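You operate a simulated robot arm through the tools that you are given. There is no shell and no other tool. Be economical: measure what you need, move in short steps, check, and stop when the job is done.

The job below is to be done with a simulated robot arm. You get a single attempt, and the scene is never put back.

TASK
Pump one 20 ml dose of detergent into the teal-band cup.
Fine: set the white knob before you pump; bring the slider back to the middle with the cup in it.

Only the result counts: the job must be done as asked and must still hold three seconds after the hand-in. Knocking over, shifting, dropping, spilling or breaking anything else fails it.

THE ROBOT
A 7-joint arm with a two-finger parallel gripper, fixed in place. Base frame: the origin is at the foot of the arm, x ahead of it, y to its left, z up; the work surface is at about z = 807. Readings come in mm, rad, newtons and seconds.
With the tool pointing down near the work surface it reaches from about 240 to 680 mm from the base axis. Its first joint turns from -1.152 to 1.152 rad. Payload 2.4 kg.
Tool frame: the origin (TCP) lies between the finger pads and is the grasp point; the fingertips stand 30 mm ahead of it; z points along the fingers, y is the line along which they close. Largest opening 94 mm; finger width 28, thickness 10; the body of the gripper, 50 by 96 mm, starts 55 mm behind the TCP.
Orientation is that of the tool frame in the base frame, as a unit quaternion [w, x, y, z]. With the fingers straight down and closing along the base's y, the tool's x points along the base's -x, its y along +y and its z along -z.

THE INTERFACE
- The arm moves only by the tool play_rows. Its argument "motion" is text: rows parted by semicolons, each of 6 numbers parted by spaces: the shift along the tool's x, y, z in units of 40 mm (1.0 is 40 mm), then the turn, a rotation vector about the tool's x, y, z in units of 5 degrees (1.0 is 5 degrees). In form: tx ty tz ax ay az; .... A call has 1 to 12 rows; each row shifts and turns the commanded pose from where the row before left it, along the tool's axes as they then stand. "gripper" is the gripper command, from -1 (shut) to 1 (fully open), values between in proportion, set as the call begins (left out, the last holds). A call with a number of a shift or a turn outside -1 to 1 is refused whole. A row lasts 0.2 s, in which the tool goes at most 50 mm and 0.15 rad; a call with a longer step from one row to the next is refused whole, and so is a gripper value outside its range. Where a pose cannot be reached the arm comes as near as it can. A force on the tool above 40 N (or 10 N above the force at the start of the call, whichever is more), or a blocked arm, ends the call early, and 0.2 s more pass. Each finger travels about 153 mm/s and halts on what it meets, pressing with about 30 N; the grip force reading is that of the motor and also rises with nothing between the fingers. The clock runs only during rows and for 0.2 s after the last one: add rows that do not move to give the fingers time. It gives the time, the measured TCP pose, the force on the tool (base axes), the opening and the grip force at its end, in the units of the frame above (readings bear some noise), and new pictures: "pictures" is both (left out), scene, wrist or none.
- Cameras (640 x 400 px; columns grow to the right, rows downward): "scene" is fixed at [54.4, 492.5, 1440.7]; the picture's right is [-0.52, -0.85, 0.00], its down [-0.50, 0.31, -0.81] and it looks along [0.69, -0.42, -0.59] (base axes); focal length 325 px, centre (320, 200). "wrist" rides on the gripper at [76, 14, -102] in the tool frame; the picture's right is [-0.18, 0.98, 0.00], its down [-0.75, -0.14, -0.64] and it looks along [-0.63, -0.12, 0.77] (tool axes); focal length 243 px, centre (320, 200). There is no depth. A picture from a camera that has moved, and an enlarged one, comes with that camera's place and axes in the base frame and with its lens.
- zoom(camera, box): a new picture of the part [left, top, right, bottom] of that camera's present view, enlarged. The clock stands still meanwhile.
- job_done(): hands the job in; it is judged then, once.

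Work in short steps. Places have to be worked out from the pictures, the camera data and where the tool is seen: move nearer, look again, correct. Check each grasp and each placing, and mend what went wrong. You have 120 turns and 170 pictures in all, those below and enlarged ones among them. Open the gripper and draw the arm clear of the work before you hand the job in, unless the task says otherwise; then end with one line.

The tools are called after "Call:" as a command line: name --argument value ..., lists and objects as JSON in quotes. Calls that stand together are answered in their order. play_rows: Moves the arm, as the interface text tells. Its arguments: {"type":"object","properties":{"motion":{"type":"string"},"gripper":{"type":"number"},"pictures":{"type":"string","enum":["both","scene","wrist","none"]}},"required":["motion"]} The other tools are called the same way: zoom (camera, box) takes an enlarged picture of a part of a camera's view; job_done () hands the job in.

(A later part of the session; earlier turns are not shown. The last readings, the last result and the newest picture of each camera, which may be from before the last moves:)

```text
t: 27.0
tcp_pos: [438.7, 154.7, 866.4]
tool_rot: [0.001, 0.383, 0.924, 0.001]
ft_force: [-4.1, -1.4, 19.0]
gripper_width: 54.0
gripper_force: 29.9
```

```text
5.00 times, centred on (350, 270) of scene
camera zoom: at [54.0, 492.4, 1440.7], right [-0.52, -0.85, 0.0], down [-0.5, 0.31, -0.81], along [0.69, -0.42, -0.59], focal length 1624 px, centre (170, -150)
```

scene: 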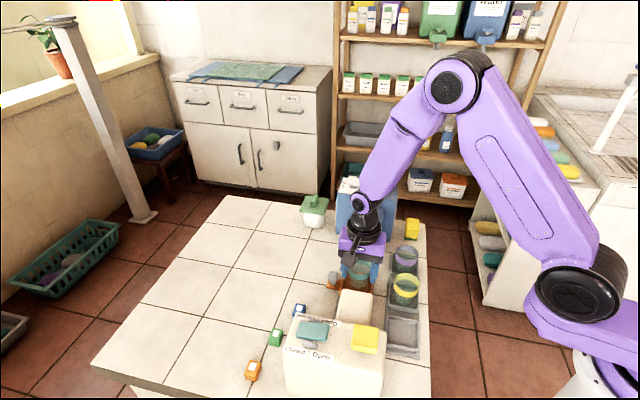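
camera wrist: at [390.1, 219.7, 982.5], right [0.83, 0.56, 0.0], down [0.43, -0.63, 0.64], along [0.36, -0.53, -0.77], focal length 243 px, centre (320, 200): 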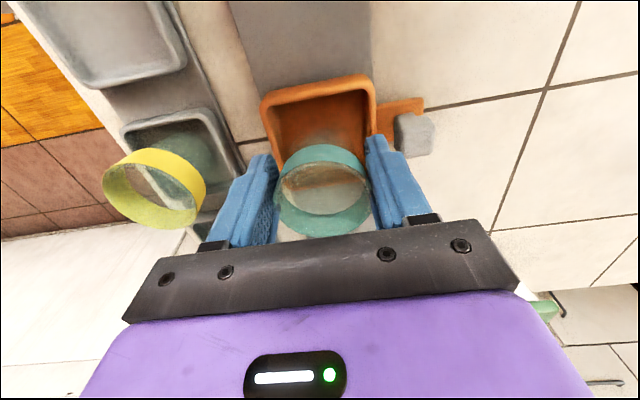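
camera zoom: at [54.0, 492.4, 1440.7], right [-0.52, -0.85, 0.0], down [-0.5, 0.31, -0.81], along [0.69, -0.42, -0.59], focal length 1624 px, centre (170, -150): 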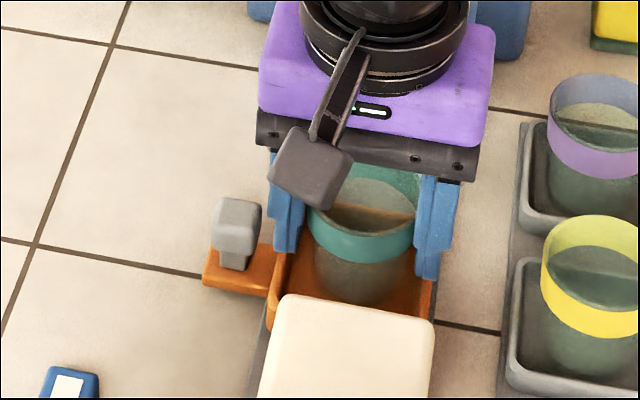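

Contact at z≈866 is consistent with the tray floor, with the cup clear of all walls. I release with a limited opening (slider handle is close), then rise.

Call:
play_rows --motion "0 0 -0.03 0 0 0;0 0 0 0 0 0;0 0 0 0 0 0" --gripper 0.45

Call:
zoom --camera "wrist" --box '[220, 20, 440, 240]'

```text
t: 27.8
tcp_pos: [439.4, 153.7, 868.1]
tool_rot: [0.0, 0.383, 0.924, 0.0]
ft_force: [-0.5, 0.0, 0.1]
gripper_width: 68.2
gripper_force: 0.1
camera wrist: at [393.9, 218.2, 970.2], right [0.83, 0.56, 0.0], down [0.43, -0.63, 0.64], along [0.36, -0.53, -0.77], focal length 243 px, centre (320, 200)
```

scene: 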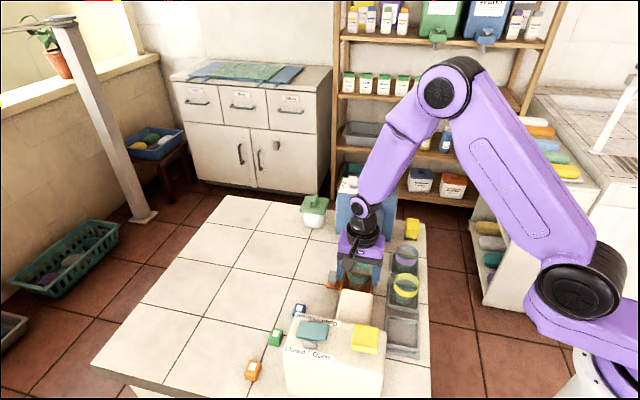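
wrist: 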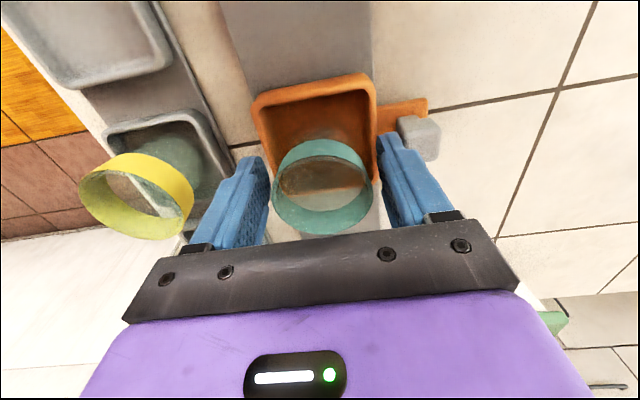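

```text
1.82 times, centred on (330, 130) of wrist
camera zoom: at [393.9, 218.2, 970.2], right [0.83, 0.56, 0.0], down [0.43, -0.63, 0.64], along [0.36, -0.53, -0.77], focal length 441 px, centre (302, 327)
```

zoom: 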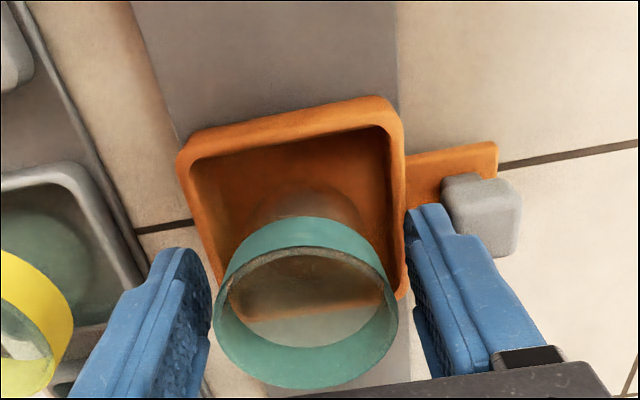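

Cup stands in the tray. I rise straight up and look down at it.

Call:
play_rows --motion "0 0 -0.3 0 0 0;0 0 -0.5 0 0 0;0 0 -0.6 0 0 0;0 0 -0.6 0 0 0;0 0 -0.6 0 0 0;0.6 0 0 0 0 0;0.6 0 0 0 0 0"

Call:
zoom --camera "wrist" --box '[220, 20, 440, 240]'

Call:
zoom --camera "scene" --box '[300, 190, 420, 320]'

```text
t: 29.4
tcp_pos: [404.7, 188.0, 969.4]
tool_rot: [0.0, 0.382, 0.924, 0.0]
ft_force: [-1.1, -1.2, -0.6]
gripper_width: 68.1
gripper_force: 0.0
camera wrist: at [360.5, 252.1, 1073.6], right [0.83, 0.56, 0.0], down [0.43, -0.63, 0.64], along [0.36, -0.53, -0.77], focal length 243 px, centre (320, 200)
```

scene: 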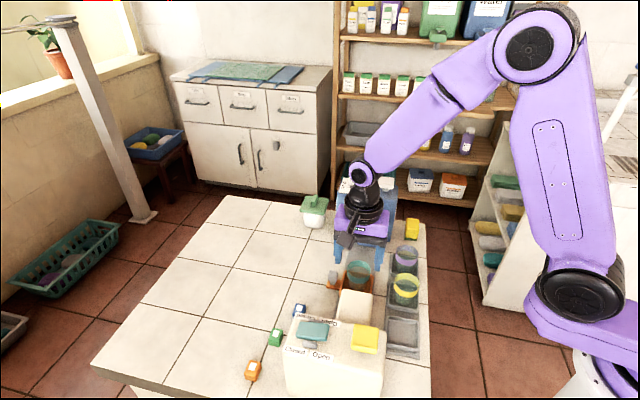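
wrist: 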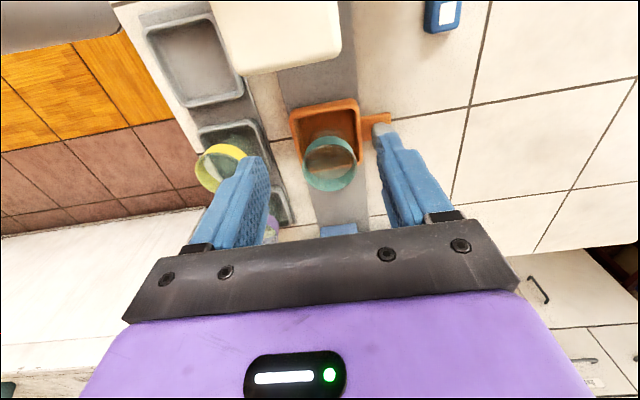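

```text
1.82 times, centred on (330, 130) of wrist
camera zoom: at [360.5, 252.1, 1073.6], right [0.83, 0.56, 0.0], down [0.43, -0.63, 0.64], along [0.36, -0.53, -0.77], focal length 441 px, centre (302, 327)
```

zoom: 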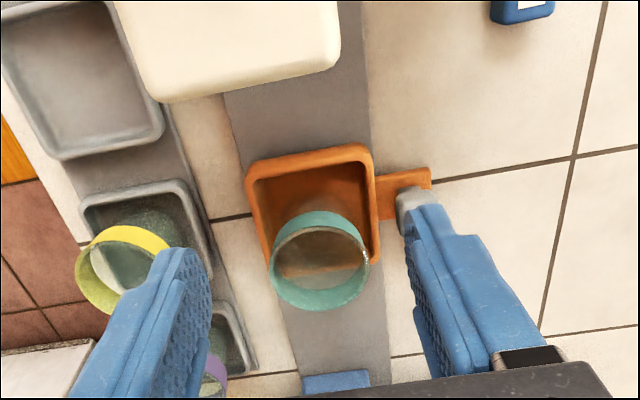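

```text
3.08 times, centred on (360, 255) of scene
camera zoom: at [54.4, 492.5, 1440.7], right [-0.52, -0.85, 0.0], down [-0.5, 0.31, -0.81], along [0.69, -0.42, -0.59], focal length 999 px, centre (197, 31)
```

zoom: 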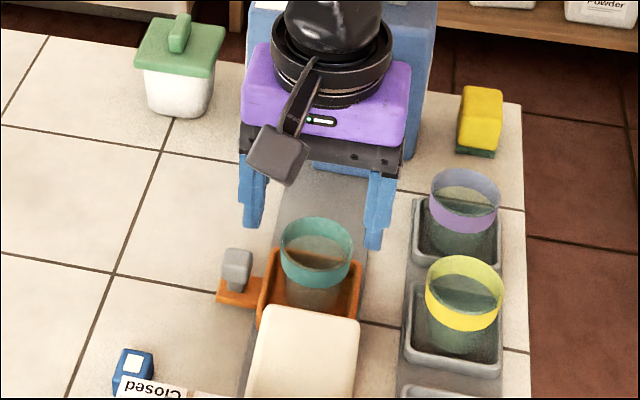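

Cup is standing in the tray. The slider handle (grey knob) is near (470,201,855). I rotate to close along the track direction and look at the handle from above.

Call:
play_rows --motion "-0.46 0.69 0 0 0 0;-0.46 0.69 0 0 0 0;0 0 0 0 0 -1;0 0 0 0 0 -1;0 0 0 0 0 -1;0 0 0 0 0 -1;0 0 0 0 0 -1;0 0 0 0 0 -1;0 0 0 0 0 -1;0 0 0 0 0 -1;0 0 0 0 0 -1;0 0 0 0 0 -1" --pictures "none"

Call:
play_rows --motion "0 0 0 0 0 -1;0 0 0 0 0 -1;0 0 0 0 0 -1;0 0 0 0 0 -1;0 0 0 0 0 -1;0 0 0 0 0 -1;0 0 0 0 0 -1;0 0 0 0 0 -1"

Call:
zoom --camera "wrist" --box '[200, 0, 460, 240]'

```text
t: 32.0
tcp_pos: [469.5, 201.7, 970.3]
tool_rot: [0.0, -0.045, 0.999, -0.001]
ft_force: [0.6, -0.2, 0.0]
gripper_width: 68.1
gripper_force: 0.1
```

```text
t: 33.8
tcp_pos: [469.7, 201.2, 970.3]
tool_rot: [0.0, -0.383, 0.924, 0.0]
ft_force: [0.0, -0.6, -0.1]
gripper_width: 68.0
gripper_force: 0.0
camera wrist: at [405.0, 157.0, 1073.6], right [-0.57, 0.82, 0.0], down [0.63, 0.43, 0.64], along [0.53, 0.36, -0.77], focal length 243 px, centre (320, 200)
```

scene: 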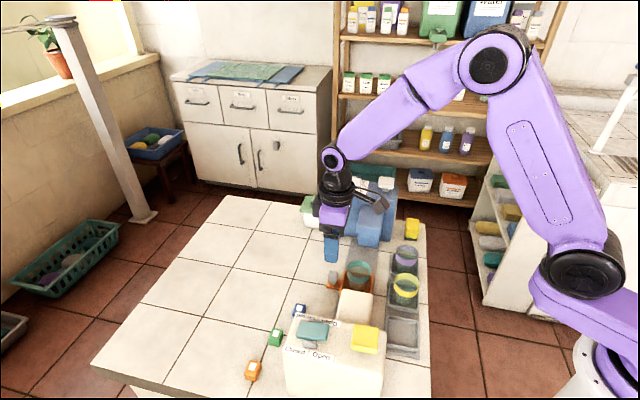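
wrist: 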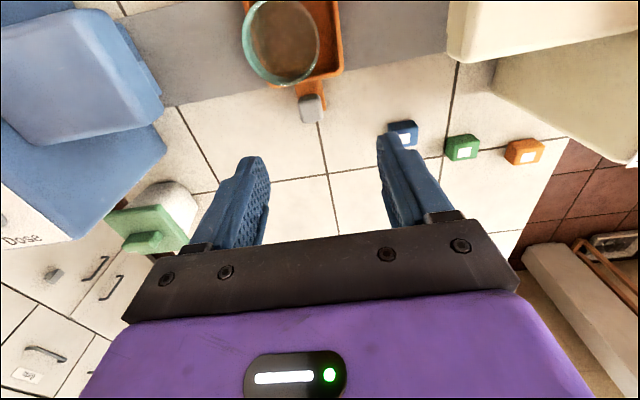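

```text
1.67 times, centred on (330, 120) of wrist
camera zoom: at [405.0, 157.0, 1073.6], right [-0.57, 0.82, 0.0], down [0.63, 0.43, 0.64], along [0.53, 0.36, -0.77], focal length 404 px, centre (303, 333)
```

zoom: 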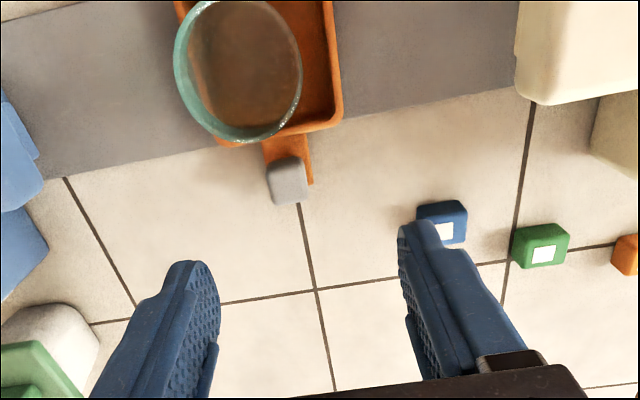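

Call:
zoom --camera "scene" --box '[320, 245, 390, 305]'

Call:
zoom --camera "wrist" --box '[220, 0, 360, 130]'

```text
6.67 times, centred on (355, 275) of scene
camera zoom: at [54.4, 492.5, 1440.7], right [-0.52, -0.85, 0.0], down [-0.5, 0.31, -0.81], along [0.69, -0.42, -0.59], focal length 2165 px, centre (87, -300)
```

zoom: 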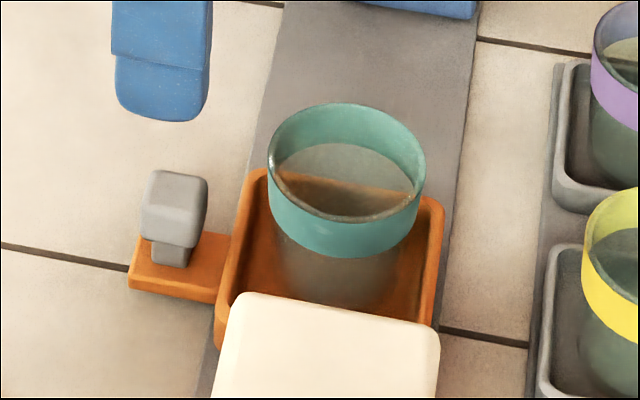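

```text
3.08 times, centred on (290, 65) of wrist
camera zoom: at [405.0, 157.0, 1073.6], right [-0.57, 0.82, 0.0], down [0.63, 0.43, 0.64], along [0.53, 0.36, -0.77], focal length 746 px, centre (412, 615)
```

zoom: 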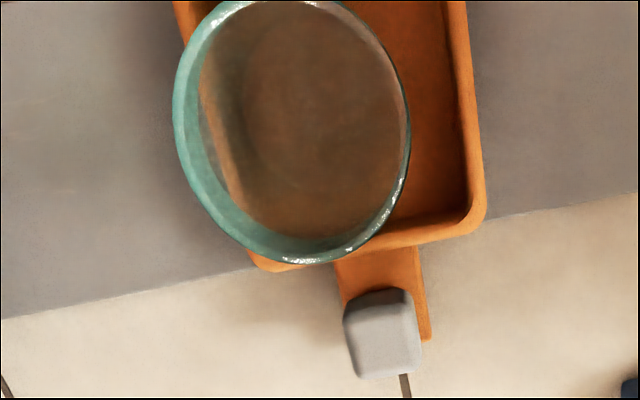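

Cup is flat but ~8 mm off-centre toward the blue side. With the present closing axis (along the track) I can centre it by re-gripping over the tray centre (437,155.5).

Call:
play_rows --motion "0.7 -0.115 0 0 0 0;0.69 -0.115 0 0 0 0;0 0 0.5 0 0 0;0 0 0.5 0 0 0;0 0 0 0 0 0" --gripper 1

Call:
zoom --camera "scene" --box '[300, 190, 420, 310]'

```text
t: 35.0
tcp_pos: [436.7, 155.7, 930.0]
tool_rot: [0.0, -0.383, 0.924, 0.0]
ft_force: [0.3, -0.6, -0.1]
gripper_width: 94.0
gripper_force: 0.1
camera wrist: at [371.8, 111.6, 1032.9], right [-0.56, 0.83, 0.0], down [0.63, 0.43, 0.64], along [0.53, 0.36, -0.77], focal length 243 px, centre (320, 200)
```

scene: 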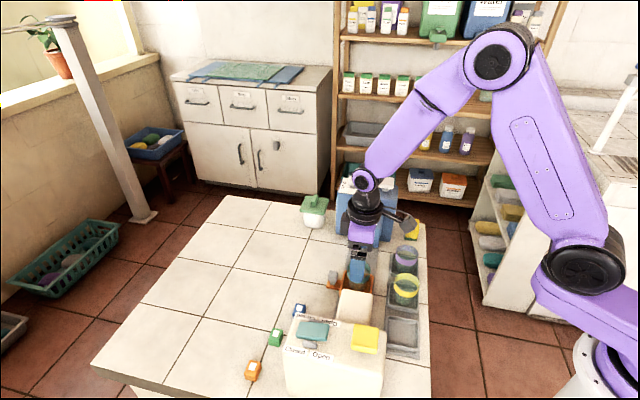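
wrist: 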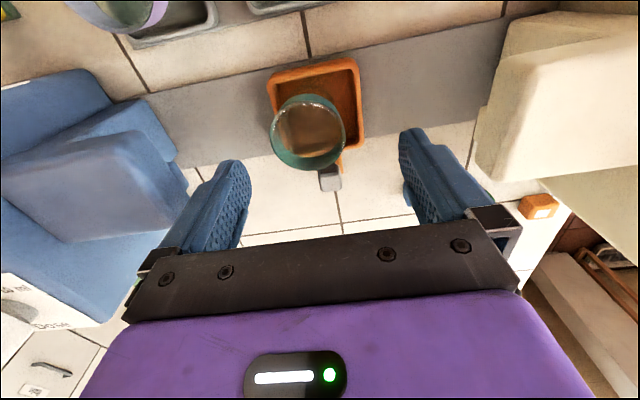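

```text
3.33 times, centred on (360, 250) of scene
camera zoom: at [54.4, 492.5, 1440.7], right [-0.52, -0.85, 0.0], down [-0.5, 0.31, -0.81], along [0.69, -0.42, -0.59], focal length 1083 px, centre (187, 33)
```

zoom: 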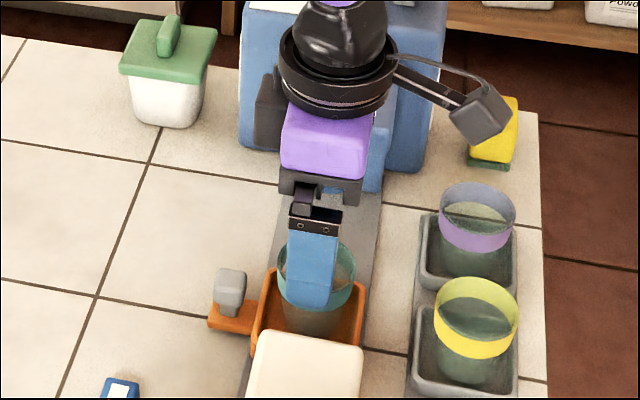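

Clearances look fine. I descend and close gently to centre the cup.

Call:
play_rows --motion "0 0 0.4 0 0 0;0 0 0.4 0 0 0;0 0 0.4 0 0 0;0 0 0.33 0 0 0;0 0 0 0 0 0"

```text
t: 36.2
tcp_pos: [438.3, 156.2, 871.0]
tool_rot: [0.0, -0.383, 0.924, 0.001]
ft_force: [-0.8, -0.6, 0.5]
gripper_width: 94.3
gripper_force: 0.0
camera wrist: at [372.2, 111.6, 972.9], right [-0.56, 0.83, 0.0], down [0.63, 0.43, 0.64], along [0.53, 0.36, -0.77], focal length 243 px, centre (320, 200)
```

scene: 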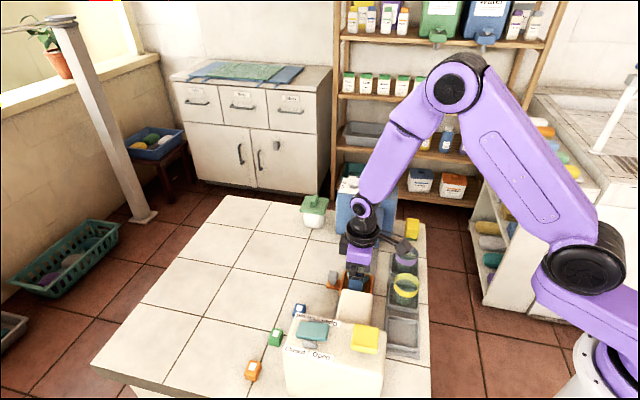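
wrist: 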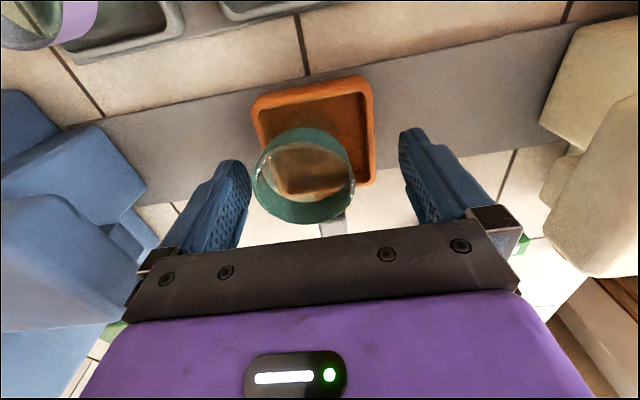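

Call:
play_rows --motion "0 0 0 0 0 0;0 0 0 0 0 0" --gripper 0.17

Call:
zoom --camera "wrist" --box '[200, 50, 440, 250]'

```text
t: 36.8
tcp_pos: [438.0, 155.2, 870.4]
tool_rot: [0.0, -0.382, 0.924, 0.0]
ft_force: [-0.3, 1.1, 0.8]
gripper_width: 54.8
gripper_force: 0.0
camera wrist: at [372.1, 111.6, 973.1], right [-0.56, 0.83, 0.0], down [0.63, 0.43, 0.64], along [0.53, 0.36, -0.77], focal length 243 px, centre (320, 200)
```

scene: 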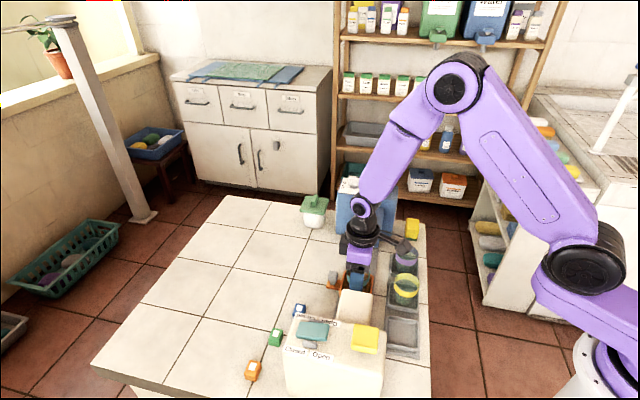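
wrist: 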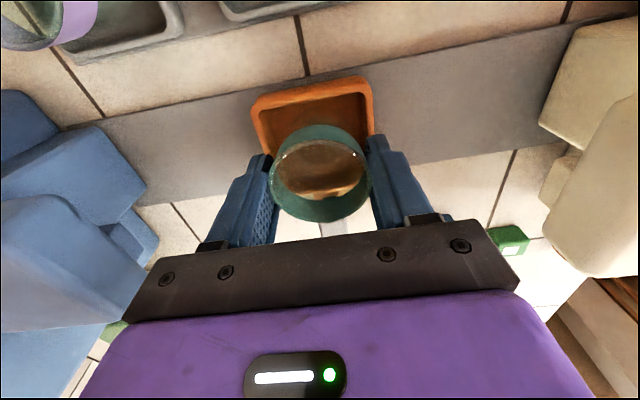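

```text
2.00 times, centred on (320, 150) of wrist
camera zoom: at [372.1, 111.6, 973.1], right [-0.56, 0.83, 0.0], down [0.63, 0.43, 0.64], along [0.53, 0.36, -0.77], focal length 485 px, centre (320, 300)
```

zoom: 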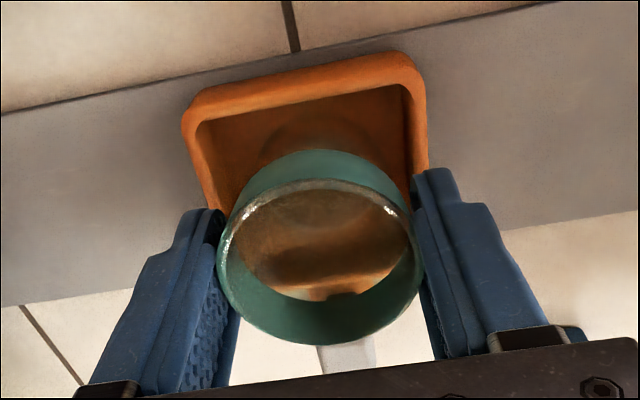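

Cup is now centred. I open, rise, move above the handle, and lean the tool 15° outward so the gripper body will clear the blue spout.

Call:
play_rows --motion "0 0 0 0 0 0;0 0 0 0 0 0;0 0 -0.4 0 0 0;0 0 -0.6 0 0 0;0 0 -0.6 0 0 0;0 0 -0.6 0 0 0" --gripper 0.75 --pictures "none"

Call:
play_rows --motion "-0.8 0 0 0 0 0;-0.8 0 0 0 0 0;0 0 0 0 1 0;0 0 0 0 1 0;0 0 0 0 1 0;0 0 0 0 0 0" --gripper 0

Call:
zoom --camera "wrist" --box '[220, 0, 440, 220]'

```text
t: 38.2
tcp_pos: [436.0, 155.5, 960.6]
tool_rot: [0.001, -0.383, 0.924, 0.001]
ft_force: [0.1, 0.5, -0.5]
gripper_width: 82.3
gripper_force: 0.0
```

```text
t: 39.6
tcp_pos: [482.5, 199.8, 955.8]
tool_rot: [-0.121, -0.379, 0.916, -0.05]
ft_force: [0.2, 0.0, -0.4]
gripper_width: 46.8
gripper_force: 0.0
camera wrist: at [438.1, 177.7, 1076.3], right [-0.57, 0.82, -0.05], down [0.73, 0.53, 0.42], along [0.37, 0.21, -0.9], focal length 243 px, centre (320, 200)
```

scene: 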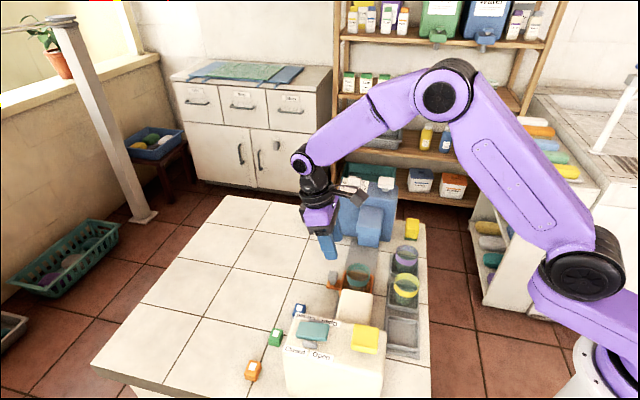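
wrist: 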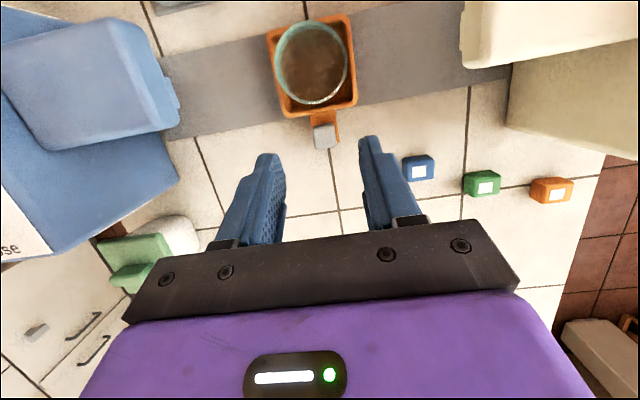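

```text
1.82 times, centred on (330, 110) of wrist
camera zoom: at [438.1, 177.7, 1076.3], right [-0.57, 0.82, -0.05], down [0.73, 0.53, 0.42], along [0.37, 0.21, -0.9], focal length 441 px, centre (302, 364)
```

zoom: 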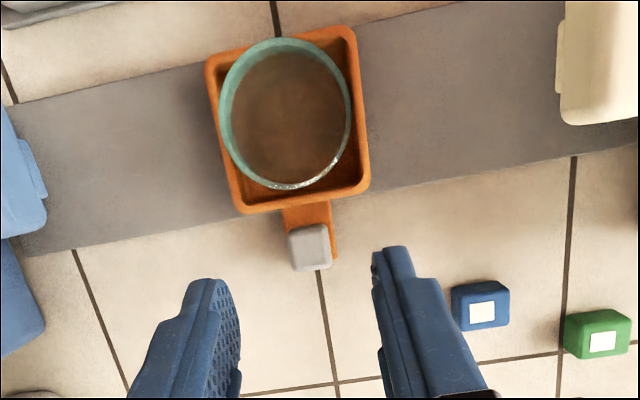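

Handle head is at about (476.5,196), top z≈843. I descend along the leaned pose to just above it.

Call:
play_rows --motion "-0.15 0.01 0.54 0 0 0;-0.15 0.01 0.54 0 0 0;-0.15 0.01 0.54 0 0 0;-0.13 0.01 0.48 0 0 0"

Call:
zoom --camera "wrist" --box '[220, 60, 440, 240]'

Call:
zoom --camera "scene" --box '[300, 230, 390, 300]'

```text
t: 40.6
tcp_pos: [483.5, 201.7, 868.4]
tool_rot: [-0.121, -0.38, 0.916, -0.05]
ft_force: [-0.4, -0.3, 0.6]
gripper_width: 47.1
gripper_force: 0.1
camera wrist: at [437.8, 178.7, 988.6], right [-0.57, 0.82, -0.05], down [0.73, 0.53, 0.43], along [0.37, 0.21, -0.9], focal length 243 px, centre (320, 200)
```

scene: 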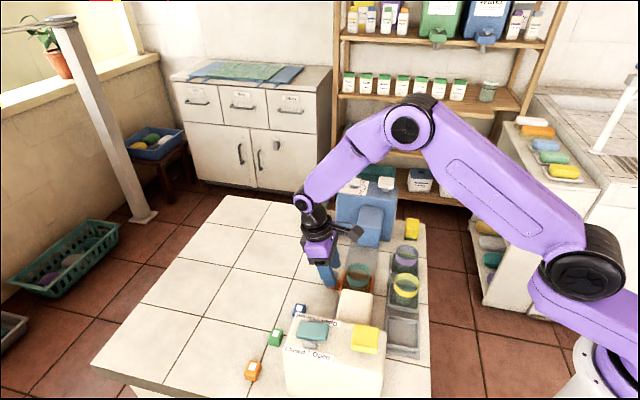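
wrist: 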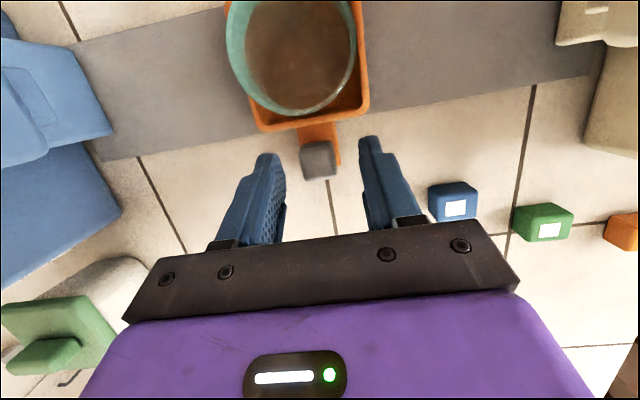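

```text
2.22 times, centred on (330, 150) of wrist
camera zoom: at [437.8, 178.7, 988.6], right [-0.57, 0.82, -0.05], down [0.73, 0.53, 0.43], along [0.37, 0.21, -0.9], focal length 539 px, centre (298, 311)
```

zoom: 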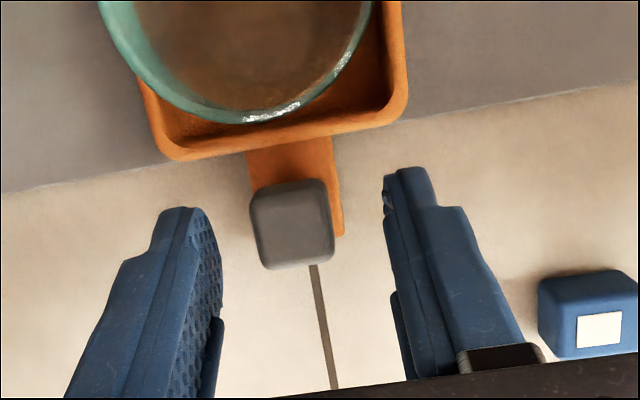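

```text
5.71 times, centred on (345, 265) of scene
camera zoom: at [54.4, 492.5, 1440.7], right [-0.52, -0.85, 0.0], down [-0.5, 0.31, -0.81], along [0.69, -0.42, -0.59], focal length 1856 px, centre (177, -171)
```

zoom: 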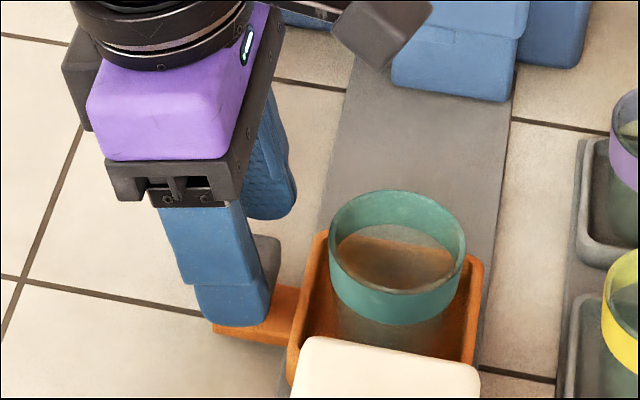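

Aligned. I lower 10 mm more and close on the handle.

Call:
play_rows --motion "-0.065 0.01 0.24 0 0 0;0 0 0 0 0 0" --pictures "none"

Call:
play_rows --motion "0 0 0 0 0 0;0 0 0 0 0 0" --gripper -1

Call:
zoom --camera "wrist" --box '[220, 60, 440, 240]'

```text
t: 41.2
tcp_pos: [481.6, 203.8, 859.4]
tool_rot: [-0.121, -0.38, 0.916, -0.05]
ft_force: [0.2, -0.3, -1.2]
gripper_width: 47.0
gripper_force: 0.1
```

```text
t: 41.8
tcp_pos: [482.5, 202.9, 859.3]
tool_rot: [-0.121, -0.379, 0.916, -0.05]
ft_force: [0.5, -1.0, -2.0]
gripper_width: 21.7
gripper_force: 45.4
camera wrist: at [437.4, 179.3, 978.5], right [-0.57, 0.82, -0.05], down [0.73, 0.53, 0.43], along [0.37, 0.21, -0.9], focal length 243 px, centre (320, 200)
```

scene: 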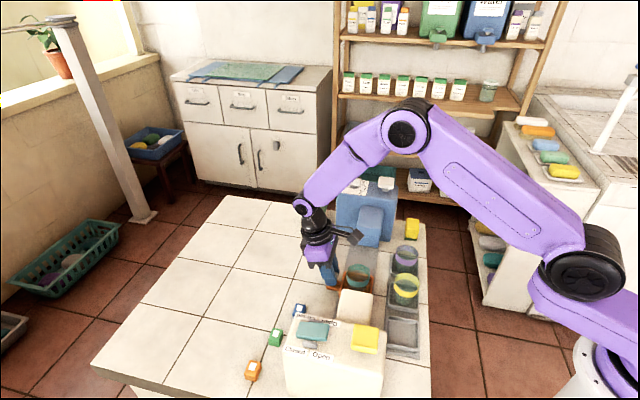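
wrist: 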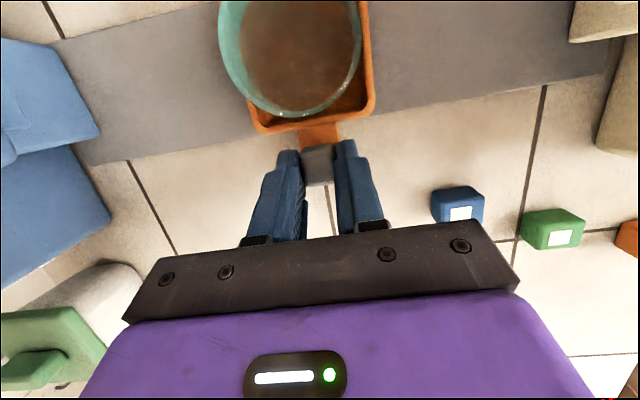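

```text
2.22 times, centred on (330, 150) of wrist
camera zoom: at [437.4, 179.3, 978.5], right [-0.57, 0.82, -0.05], down [0.73, 0.53, 0.43], along [0.37, 0.21, -0.9], focal length 539 px, centre (298, 311)
```

zoom: 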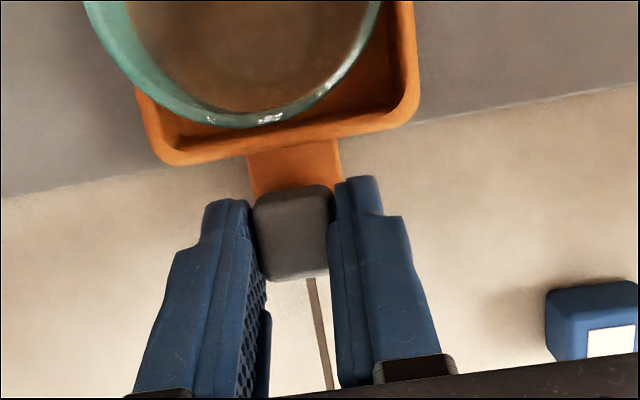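

Handle gripped; the middle position is TCP (482.5,202.9). I slide slowly toward the blue machine (tool −y).

Call:
play_rows --motion "0 -0.15 0 0 0 0;0 -0.25 0 0 0 0;0 -0.25 0 0 0 0;0 -0.25 0 0 0 0;0 -0.25 0 0 0 0;0 -0.15 0 0 0 0"

Call:
zoom --camera "scene" --box '[300, 190, 420, 310]'

```text
t: 43.2
tcp_pos: [517.8, 165.3, 858.6]
tool_rot: [-0.121, -0.379, 0.916, -0.05]
ft_force: [0.7, 2.8, -24.7]
gripper_width: 21.7
gripper_force: 44.8
camera wrist: at [474.7, 142.4, 978.6], right [-0.57, 0.82, -0.05], down [0.73, 0.53, 0.42], along [0.37, 0.21, -0.9], focal length 243 px, centre (320, 200)
```

scene: 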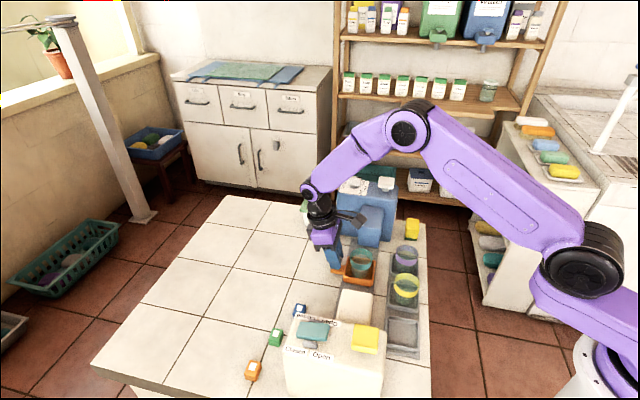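
wrist: 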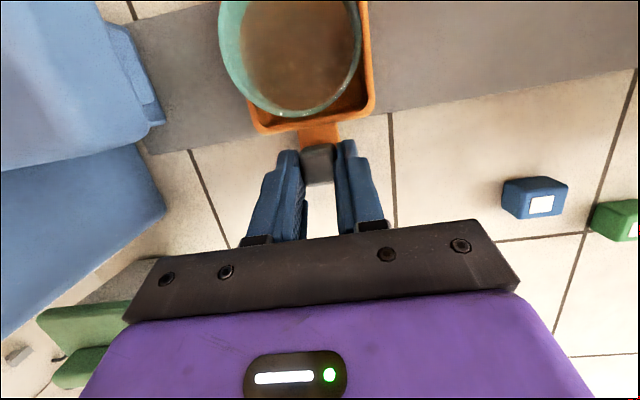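

```text
3.33 times, centred on (360, 250) of scene
camera zoom: at [54.8, 492.8, 1440.6], right [-0.52, -0.85, 0.0], down [-0.5, 0.31, -0.81], along [0.69, -0.42, -0.59], focal length 1083 px, centre (187, 33)
```

zoom: 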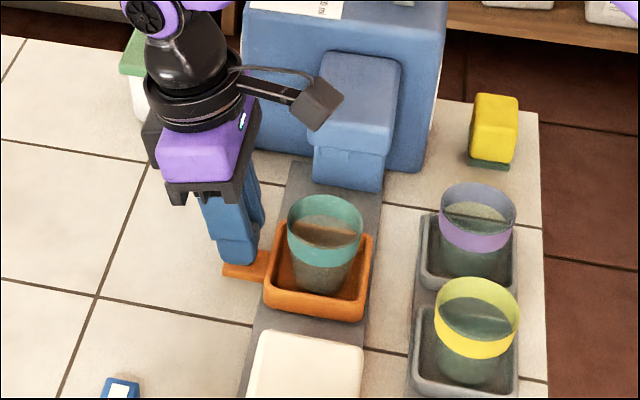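

Sliding well (≈52 mm so far). I continue, lowering ~1 mm to relieve the vertical load.

Call:
play_rows --motion "-0.006 -0.15 0.024 0 0 0;0 -0.2 0 0 0 0;0 -0.2 0 0 0 0;0 -0.2 0 0 0 0;0 -0.15 0 0 0 0;0 0 0 0 0 0"

Call:
zoom --camera "scene" --box '[300, 180, 420, 300]'

```text
t: 44.6
tcp_pos: [544.4, 140.8, 860.4]
tool_rot: [-0.12, -0.379, 0.916, -0.051]
ft_force: [4.2, 6.2, -27.6]
gripper_width: 21.9
gripper_force: 44.7
camera wrist: at [499.2, 117.5, 978.6], right [-0.57, 0.82, -0.05], down [0.73, 0.53, 0.42], along [0.37, 0.21, -0.9], focal length 243 px, centre (320, 200)
```

scene: 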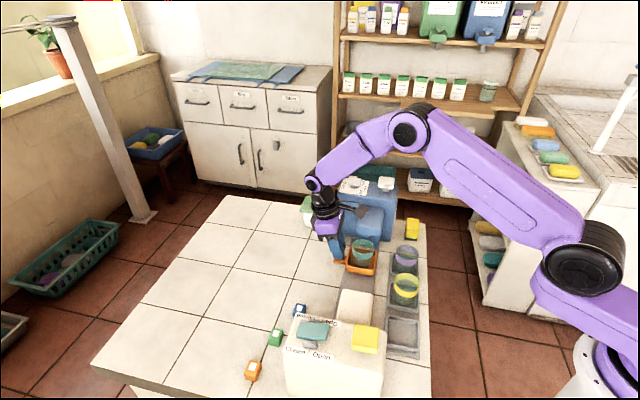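
wrist: 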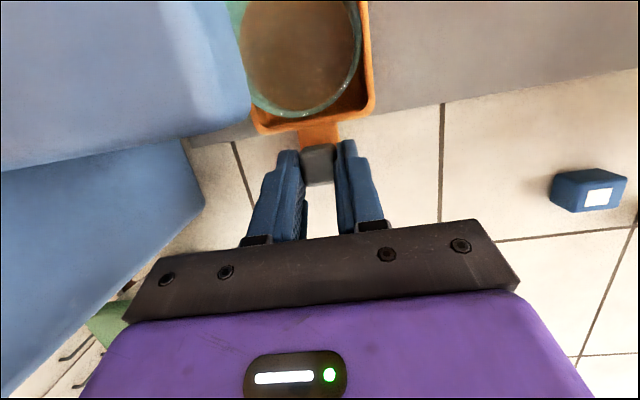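

```text
3.33 times, centred on (360, 240) of scene
camera zoom: at [55.0, 492.8, 1440.5], right [-0.52, -0.85, 0.0], down [-0.5, 0.31, -0.81], along [0.69, -0.42, -0.59], focal length 1083 px, centre (187, 67)
```

zoom: 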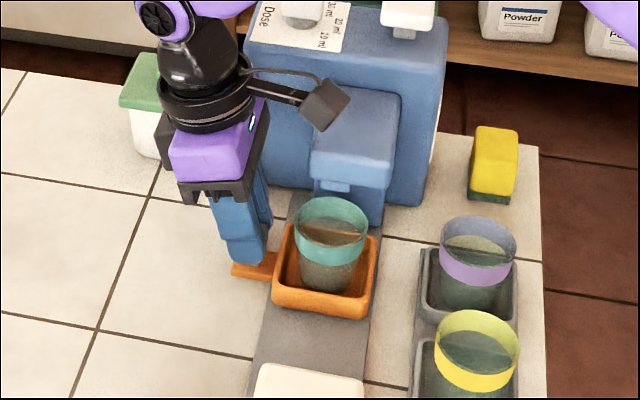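

Tray is now ~88 mm from the middle, with the cup entering beneath the overhang. I continue in small steps toward the stop.

Call:
play_rows --motion "-0.013 -0.1 0.048 0 0 0;0 -0.1 0 0 0 0;0 -0.1 0 0 0 0;0 -0.1 0 0 0 0;0 0 0 0 0 0"

Call:
zoom --camera "scene" --box '[310, 180, 400, 280]'

```text
t: 45.8
tcp_pos: [555.3, 129.1, 858.9]
tool_rot: [-0.12, -0.38, 0.916, -0.051]
ft_force: [0.3, -0.2, 23.6]
gripper_width: 21.8
gripper_force: 45.1
camera wrist: at [510.7, 105.8, 978.5], right [-0.57, 0.82, -0.05], down [0.73, 0.53, 0.43], along [0.38, 0.21, -0.9], focal length 243 px, centre (320, 200)
```

scene: 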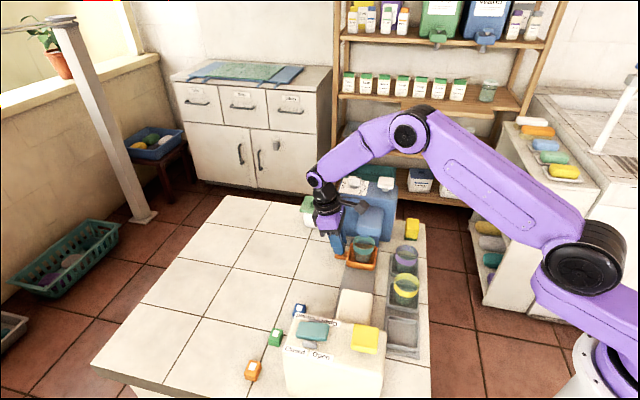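
wrist: 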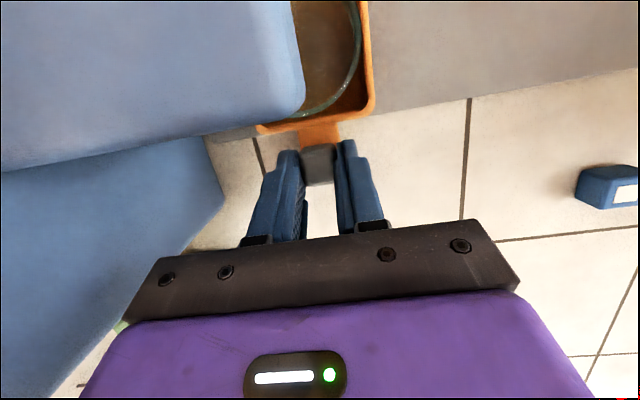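

```text
4.00 times, centred on (355, 230) of scene
camera zoom: at [54.0, 492.5, 1440.7], right [-0.52, -0.85, 0.0], down [-0.5, 0.31, -0.81], along [0.69, -0.42, -0.59], focal length 1299 px, centre (180, 80)
```

zoom: 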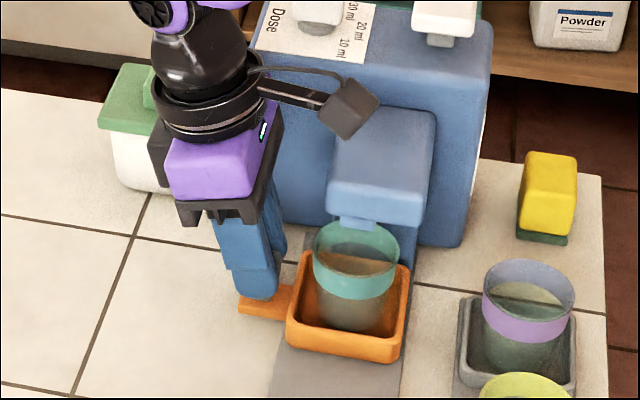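

Call:
play_rows --motion "0.006 -0.1 -0.024 0 0 0;0 -0.1 0 0 0 0;0 -0.1 0 0 0 0;0 0 0 0 0 0"

Call:
zoom --camera "scene" --box '[310, 180, 400, 280]'

```text
t: 46.8
tcp_pos: [561.7, 123.8, 859.9]
tool_rot: [-0.122, -0.38, 0.915, -0.05]
ft_force: [-16.5, 5.9, 33.4]
gripper_width: 21.7
gripper_force: 45.6
camera wrist: at [517.4, 99.6, 978.5], right [-0.57, 0.82, -0.05], down [0.73, 0.53, 0.42], along [0.37, 0.21, -0.9], focal length 243 px, centre (320, 200)
```

scene: 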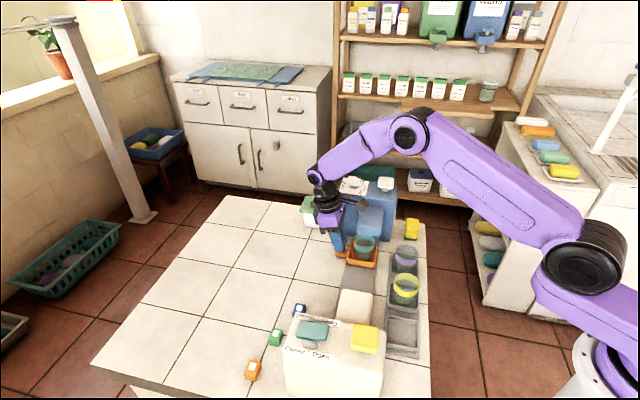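
wrist: 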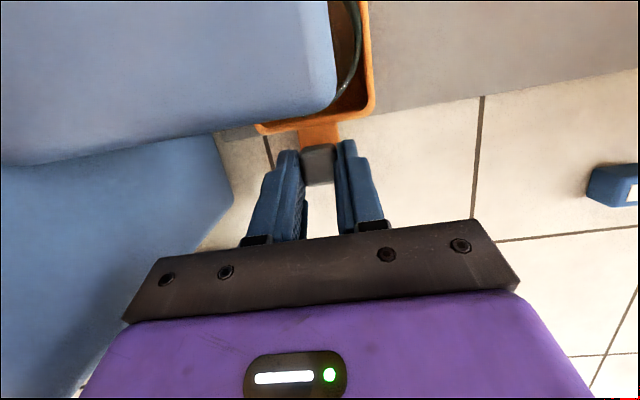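

```text
4.00 times, centred on (355, 230) of scene
camera zoom: at [53.3, 492.6, 1440.7], right [-0.52, -0.85, 0.0], down [-0.5, 0.31, -0.81], along [0.69, -0.42, -0.59], focal length 1299 px, centre (180, 80)
```

zoom: 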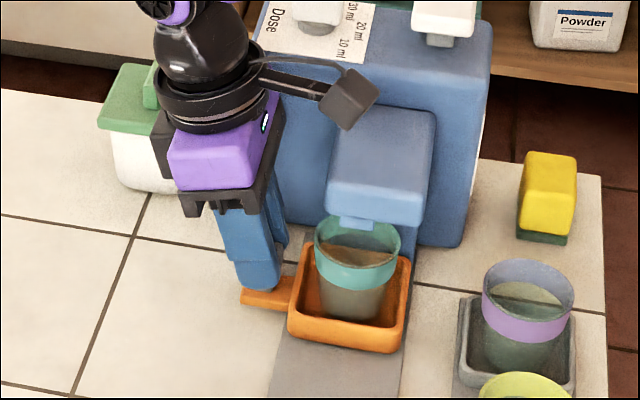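

The end stop is reached (~−111 mm, back-force ≈16 N) and the cup is under the nozzle. I release the handle and withdraw along the leaned tool axis.

Call:
play_rows --motion "0 0 0 0 0 0;0 0 0 0 0 0;0 0 -0.3 0 0 0;0 0 -0.5 0 0 0;-0.2 0 -0.7 0 0 0;-0.2 0 -0.8 0 0 0;0 0 -0.9 0 0 0" --gripper 0

Call:
zoom --camera "scene" --box '[310, 180, 400, 280]'

Call:
zoom --camera "wrist" --box '[160, 0, 420, 200]'

```text
t: 48.4
tcp_pos: [598.4, 155.7, 979.3]
tool_rot: [-0.121, -0.379, 0.916, -0.051]
ft_force: [-0.1, 0.1, -0.2]
gripper_width: 47.0
gripper_force: 0.1
camera wrist: at [553.9, 132.6, 1098.1], right [-0.57, 0.82, -0.05], down [0.73, 0.53, 0.42], along [0.37, 0.21, -0.9], focal length 243 px, centre (320, 200)
```

scene: 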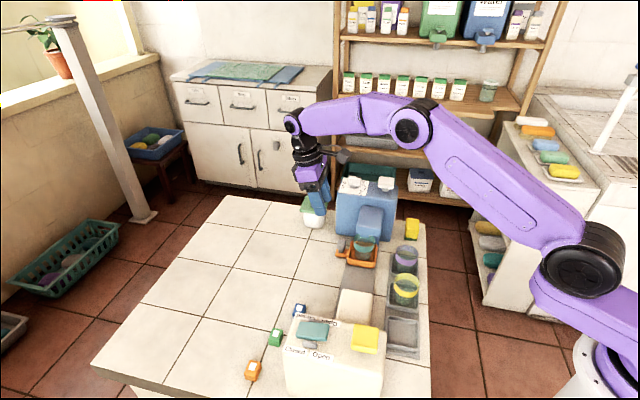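
wrist: 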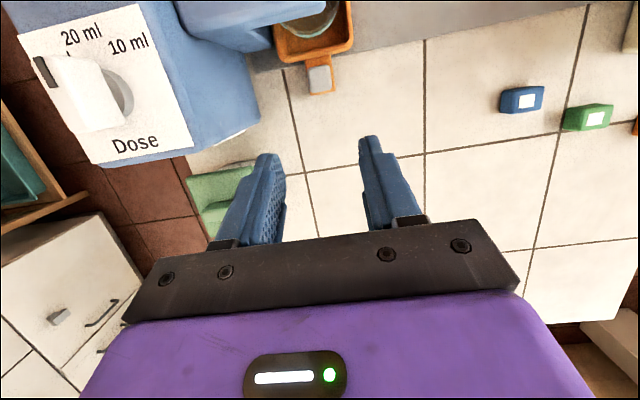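

```text
4.00 times, centred on (355, 230) of scene
camera zoom: at [54.4, 492.5, 1440.7], right [-0.52, -0.85, 0.0], down [-0.5, 0.31, -0.81], along [0.69, -0.42, -0.59], focal length 1299 px, centre (180, 80)
```

zoom: 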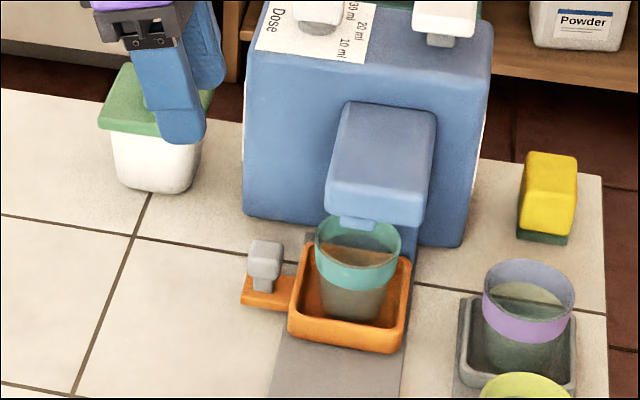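

```text
2.00 times, centred on (290, 100) of wrist
camera zoom: at [553.9, 132.6, 1098.1], right [-0.57, 0.82, -0.05], down [0.73, 0.53, 0.42], along [0.37, 0.21, -0.9], focal length 485 px, centre (380, 400)
```

zoom: 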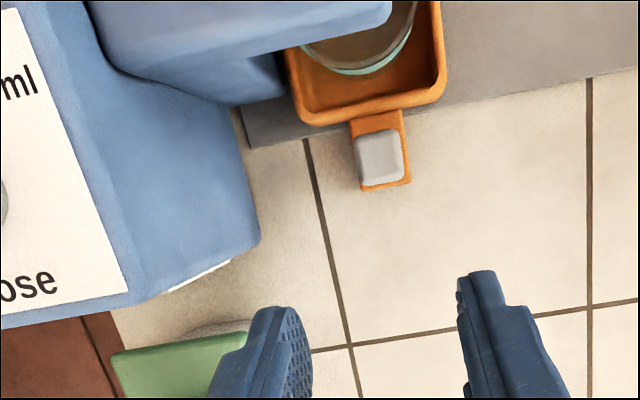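

Call:
zoom --camera "wrist" --box '[0, 0, 200, 170]'

Call:
zoom --camera "scene" --box '[330, 165, 410, 215]'

```text
2.35 times, centred on (100, 85) of wrist
camera zoom: at [553.9, 132.6, 1098.1], right [-0.57, 0.82, -0.05], down [0.73, 0.53, 0.42], along [0.37, 0.21, -0.9], focal length 571 px, centre (838, 471)
```

zoom: 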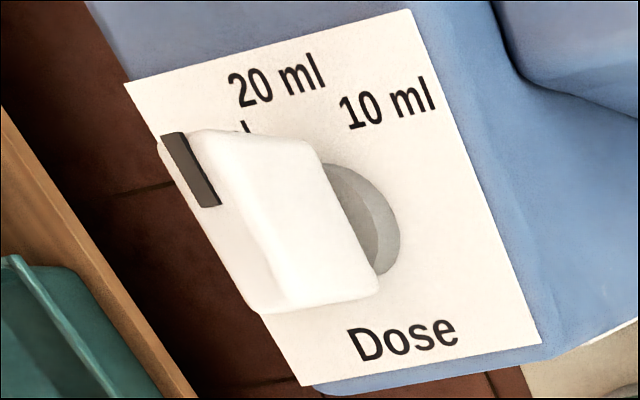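

```text
8.00 times, centred on (370, 190) of scene
camera zoom: at [54.4, 492.5, 1440.7], right [-0.52, -0.85, 0.0], down [-0.5, 0.31, -0.81], along [0.69, -0.42, -0.59], focal length 2598 px, centre (-80, 280)
```

zoom: 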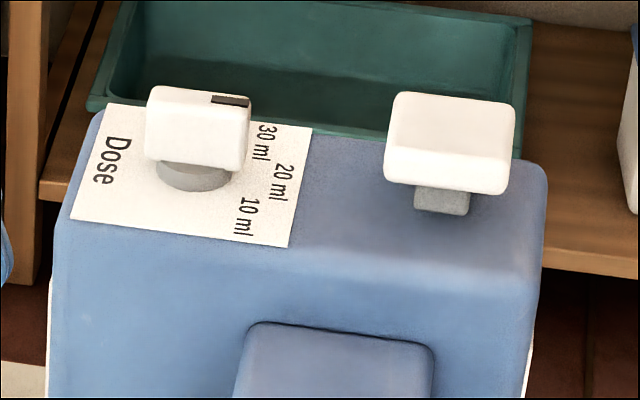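

Dose knob still reads 20 ml and the cup sits under the nozzle. Next I go up and over to the white pump button for a look.

Call:
play_rows --motion "0 0 -0.8 0 -1 0;0 0 -0.8 0 -1 0;0 0 -0.8 0 -1 0;0.74 -0.56 0 0 0 0;0.74 -0.56 0 0 0 0;0.74 -0.56 0 0 0 0;0.74 -0.56 0 0 0 0;0.74 -0.56 0 0 0 0;0 0 0 0 0 0" --gripper -1

Call:
zoom --camera "wrist" --box '[200, 0, 440, 240]'

```text
t: 50.4
tcp_pos: [587.2, -17.2, 1070.3]
tool_rot: [0.0, -0.383, 0.924, 0.001]
ft_force: [0.4, -0.4, -1.6]
gripper_width: 0.0
gripper_force: 30.3
camera wrist: at [520.9, -60.8, 1173.4], right [-0.57, 0.82, 0.0], down [0.63, 0.43, 0.64], along [0.53, 0.36, -0.77], focal length 243 px, centre (320, 200)
```

scene: 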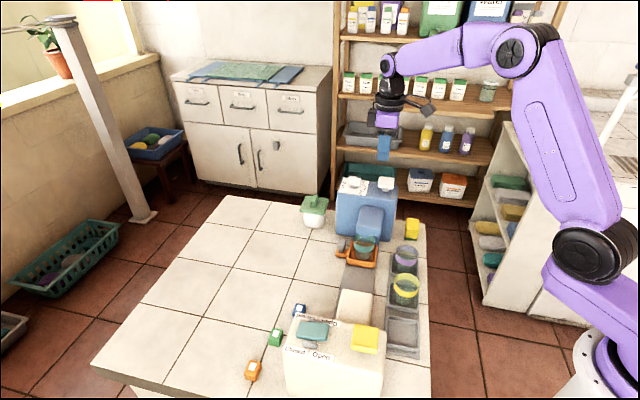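
wrist: 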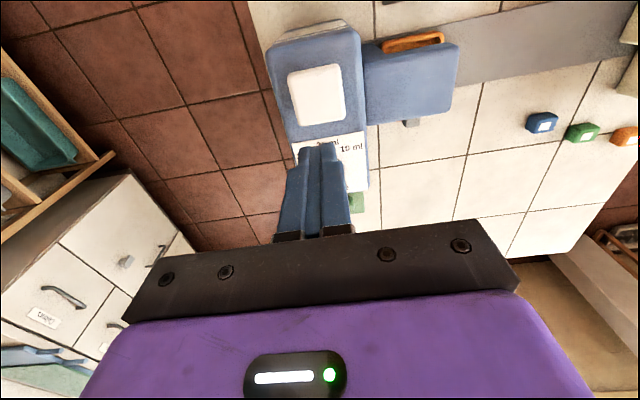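

```text
1.67 times, centred on (320, 120) of wrist
camera zoom: at [520.9, -60.8, 1173.4], right [-0.57, 0.82, 0.0], down [0.63, 0.43, 0.64], along [0.53, 0.36, -0.77], focal length 404 px, centre (320, 333)
```

zoom: 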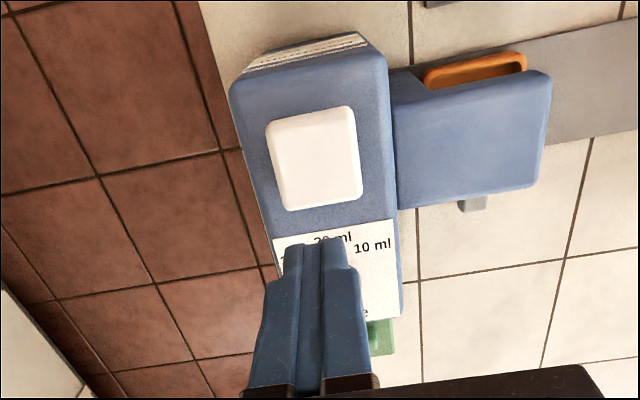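

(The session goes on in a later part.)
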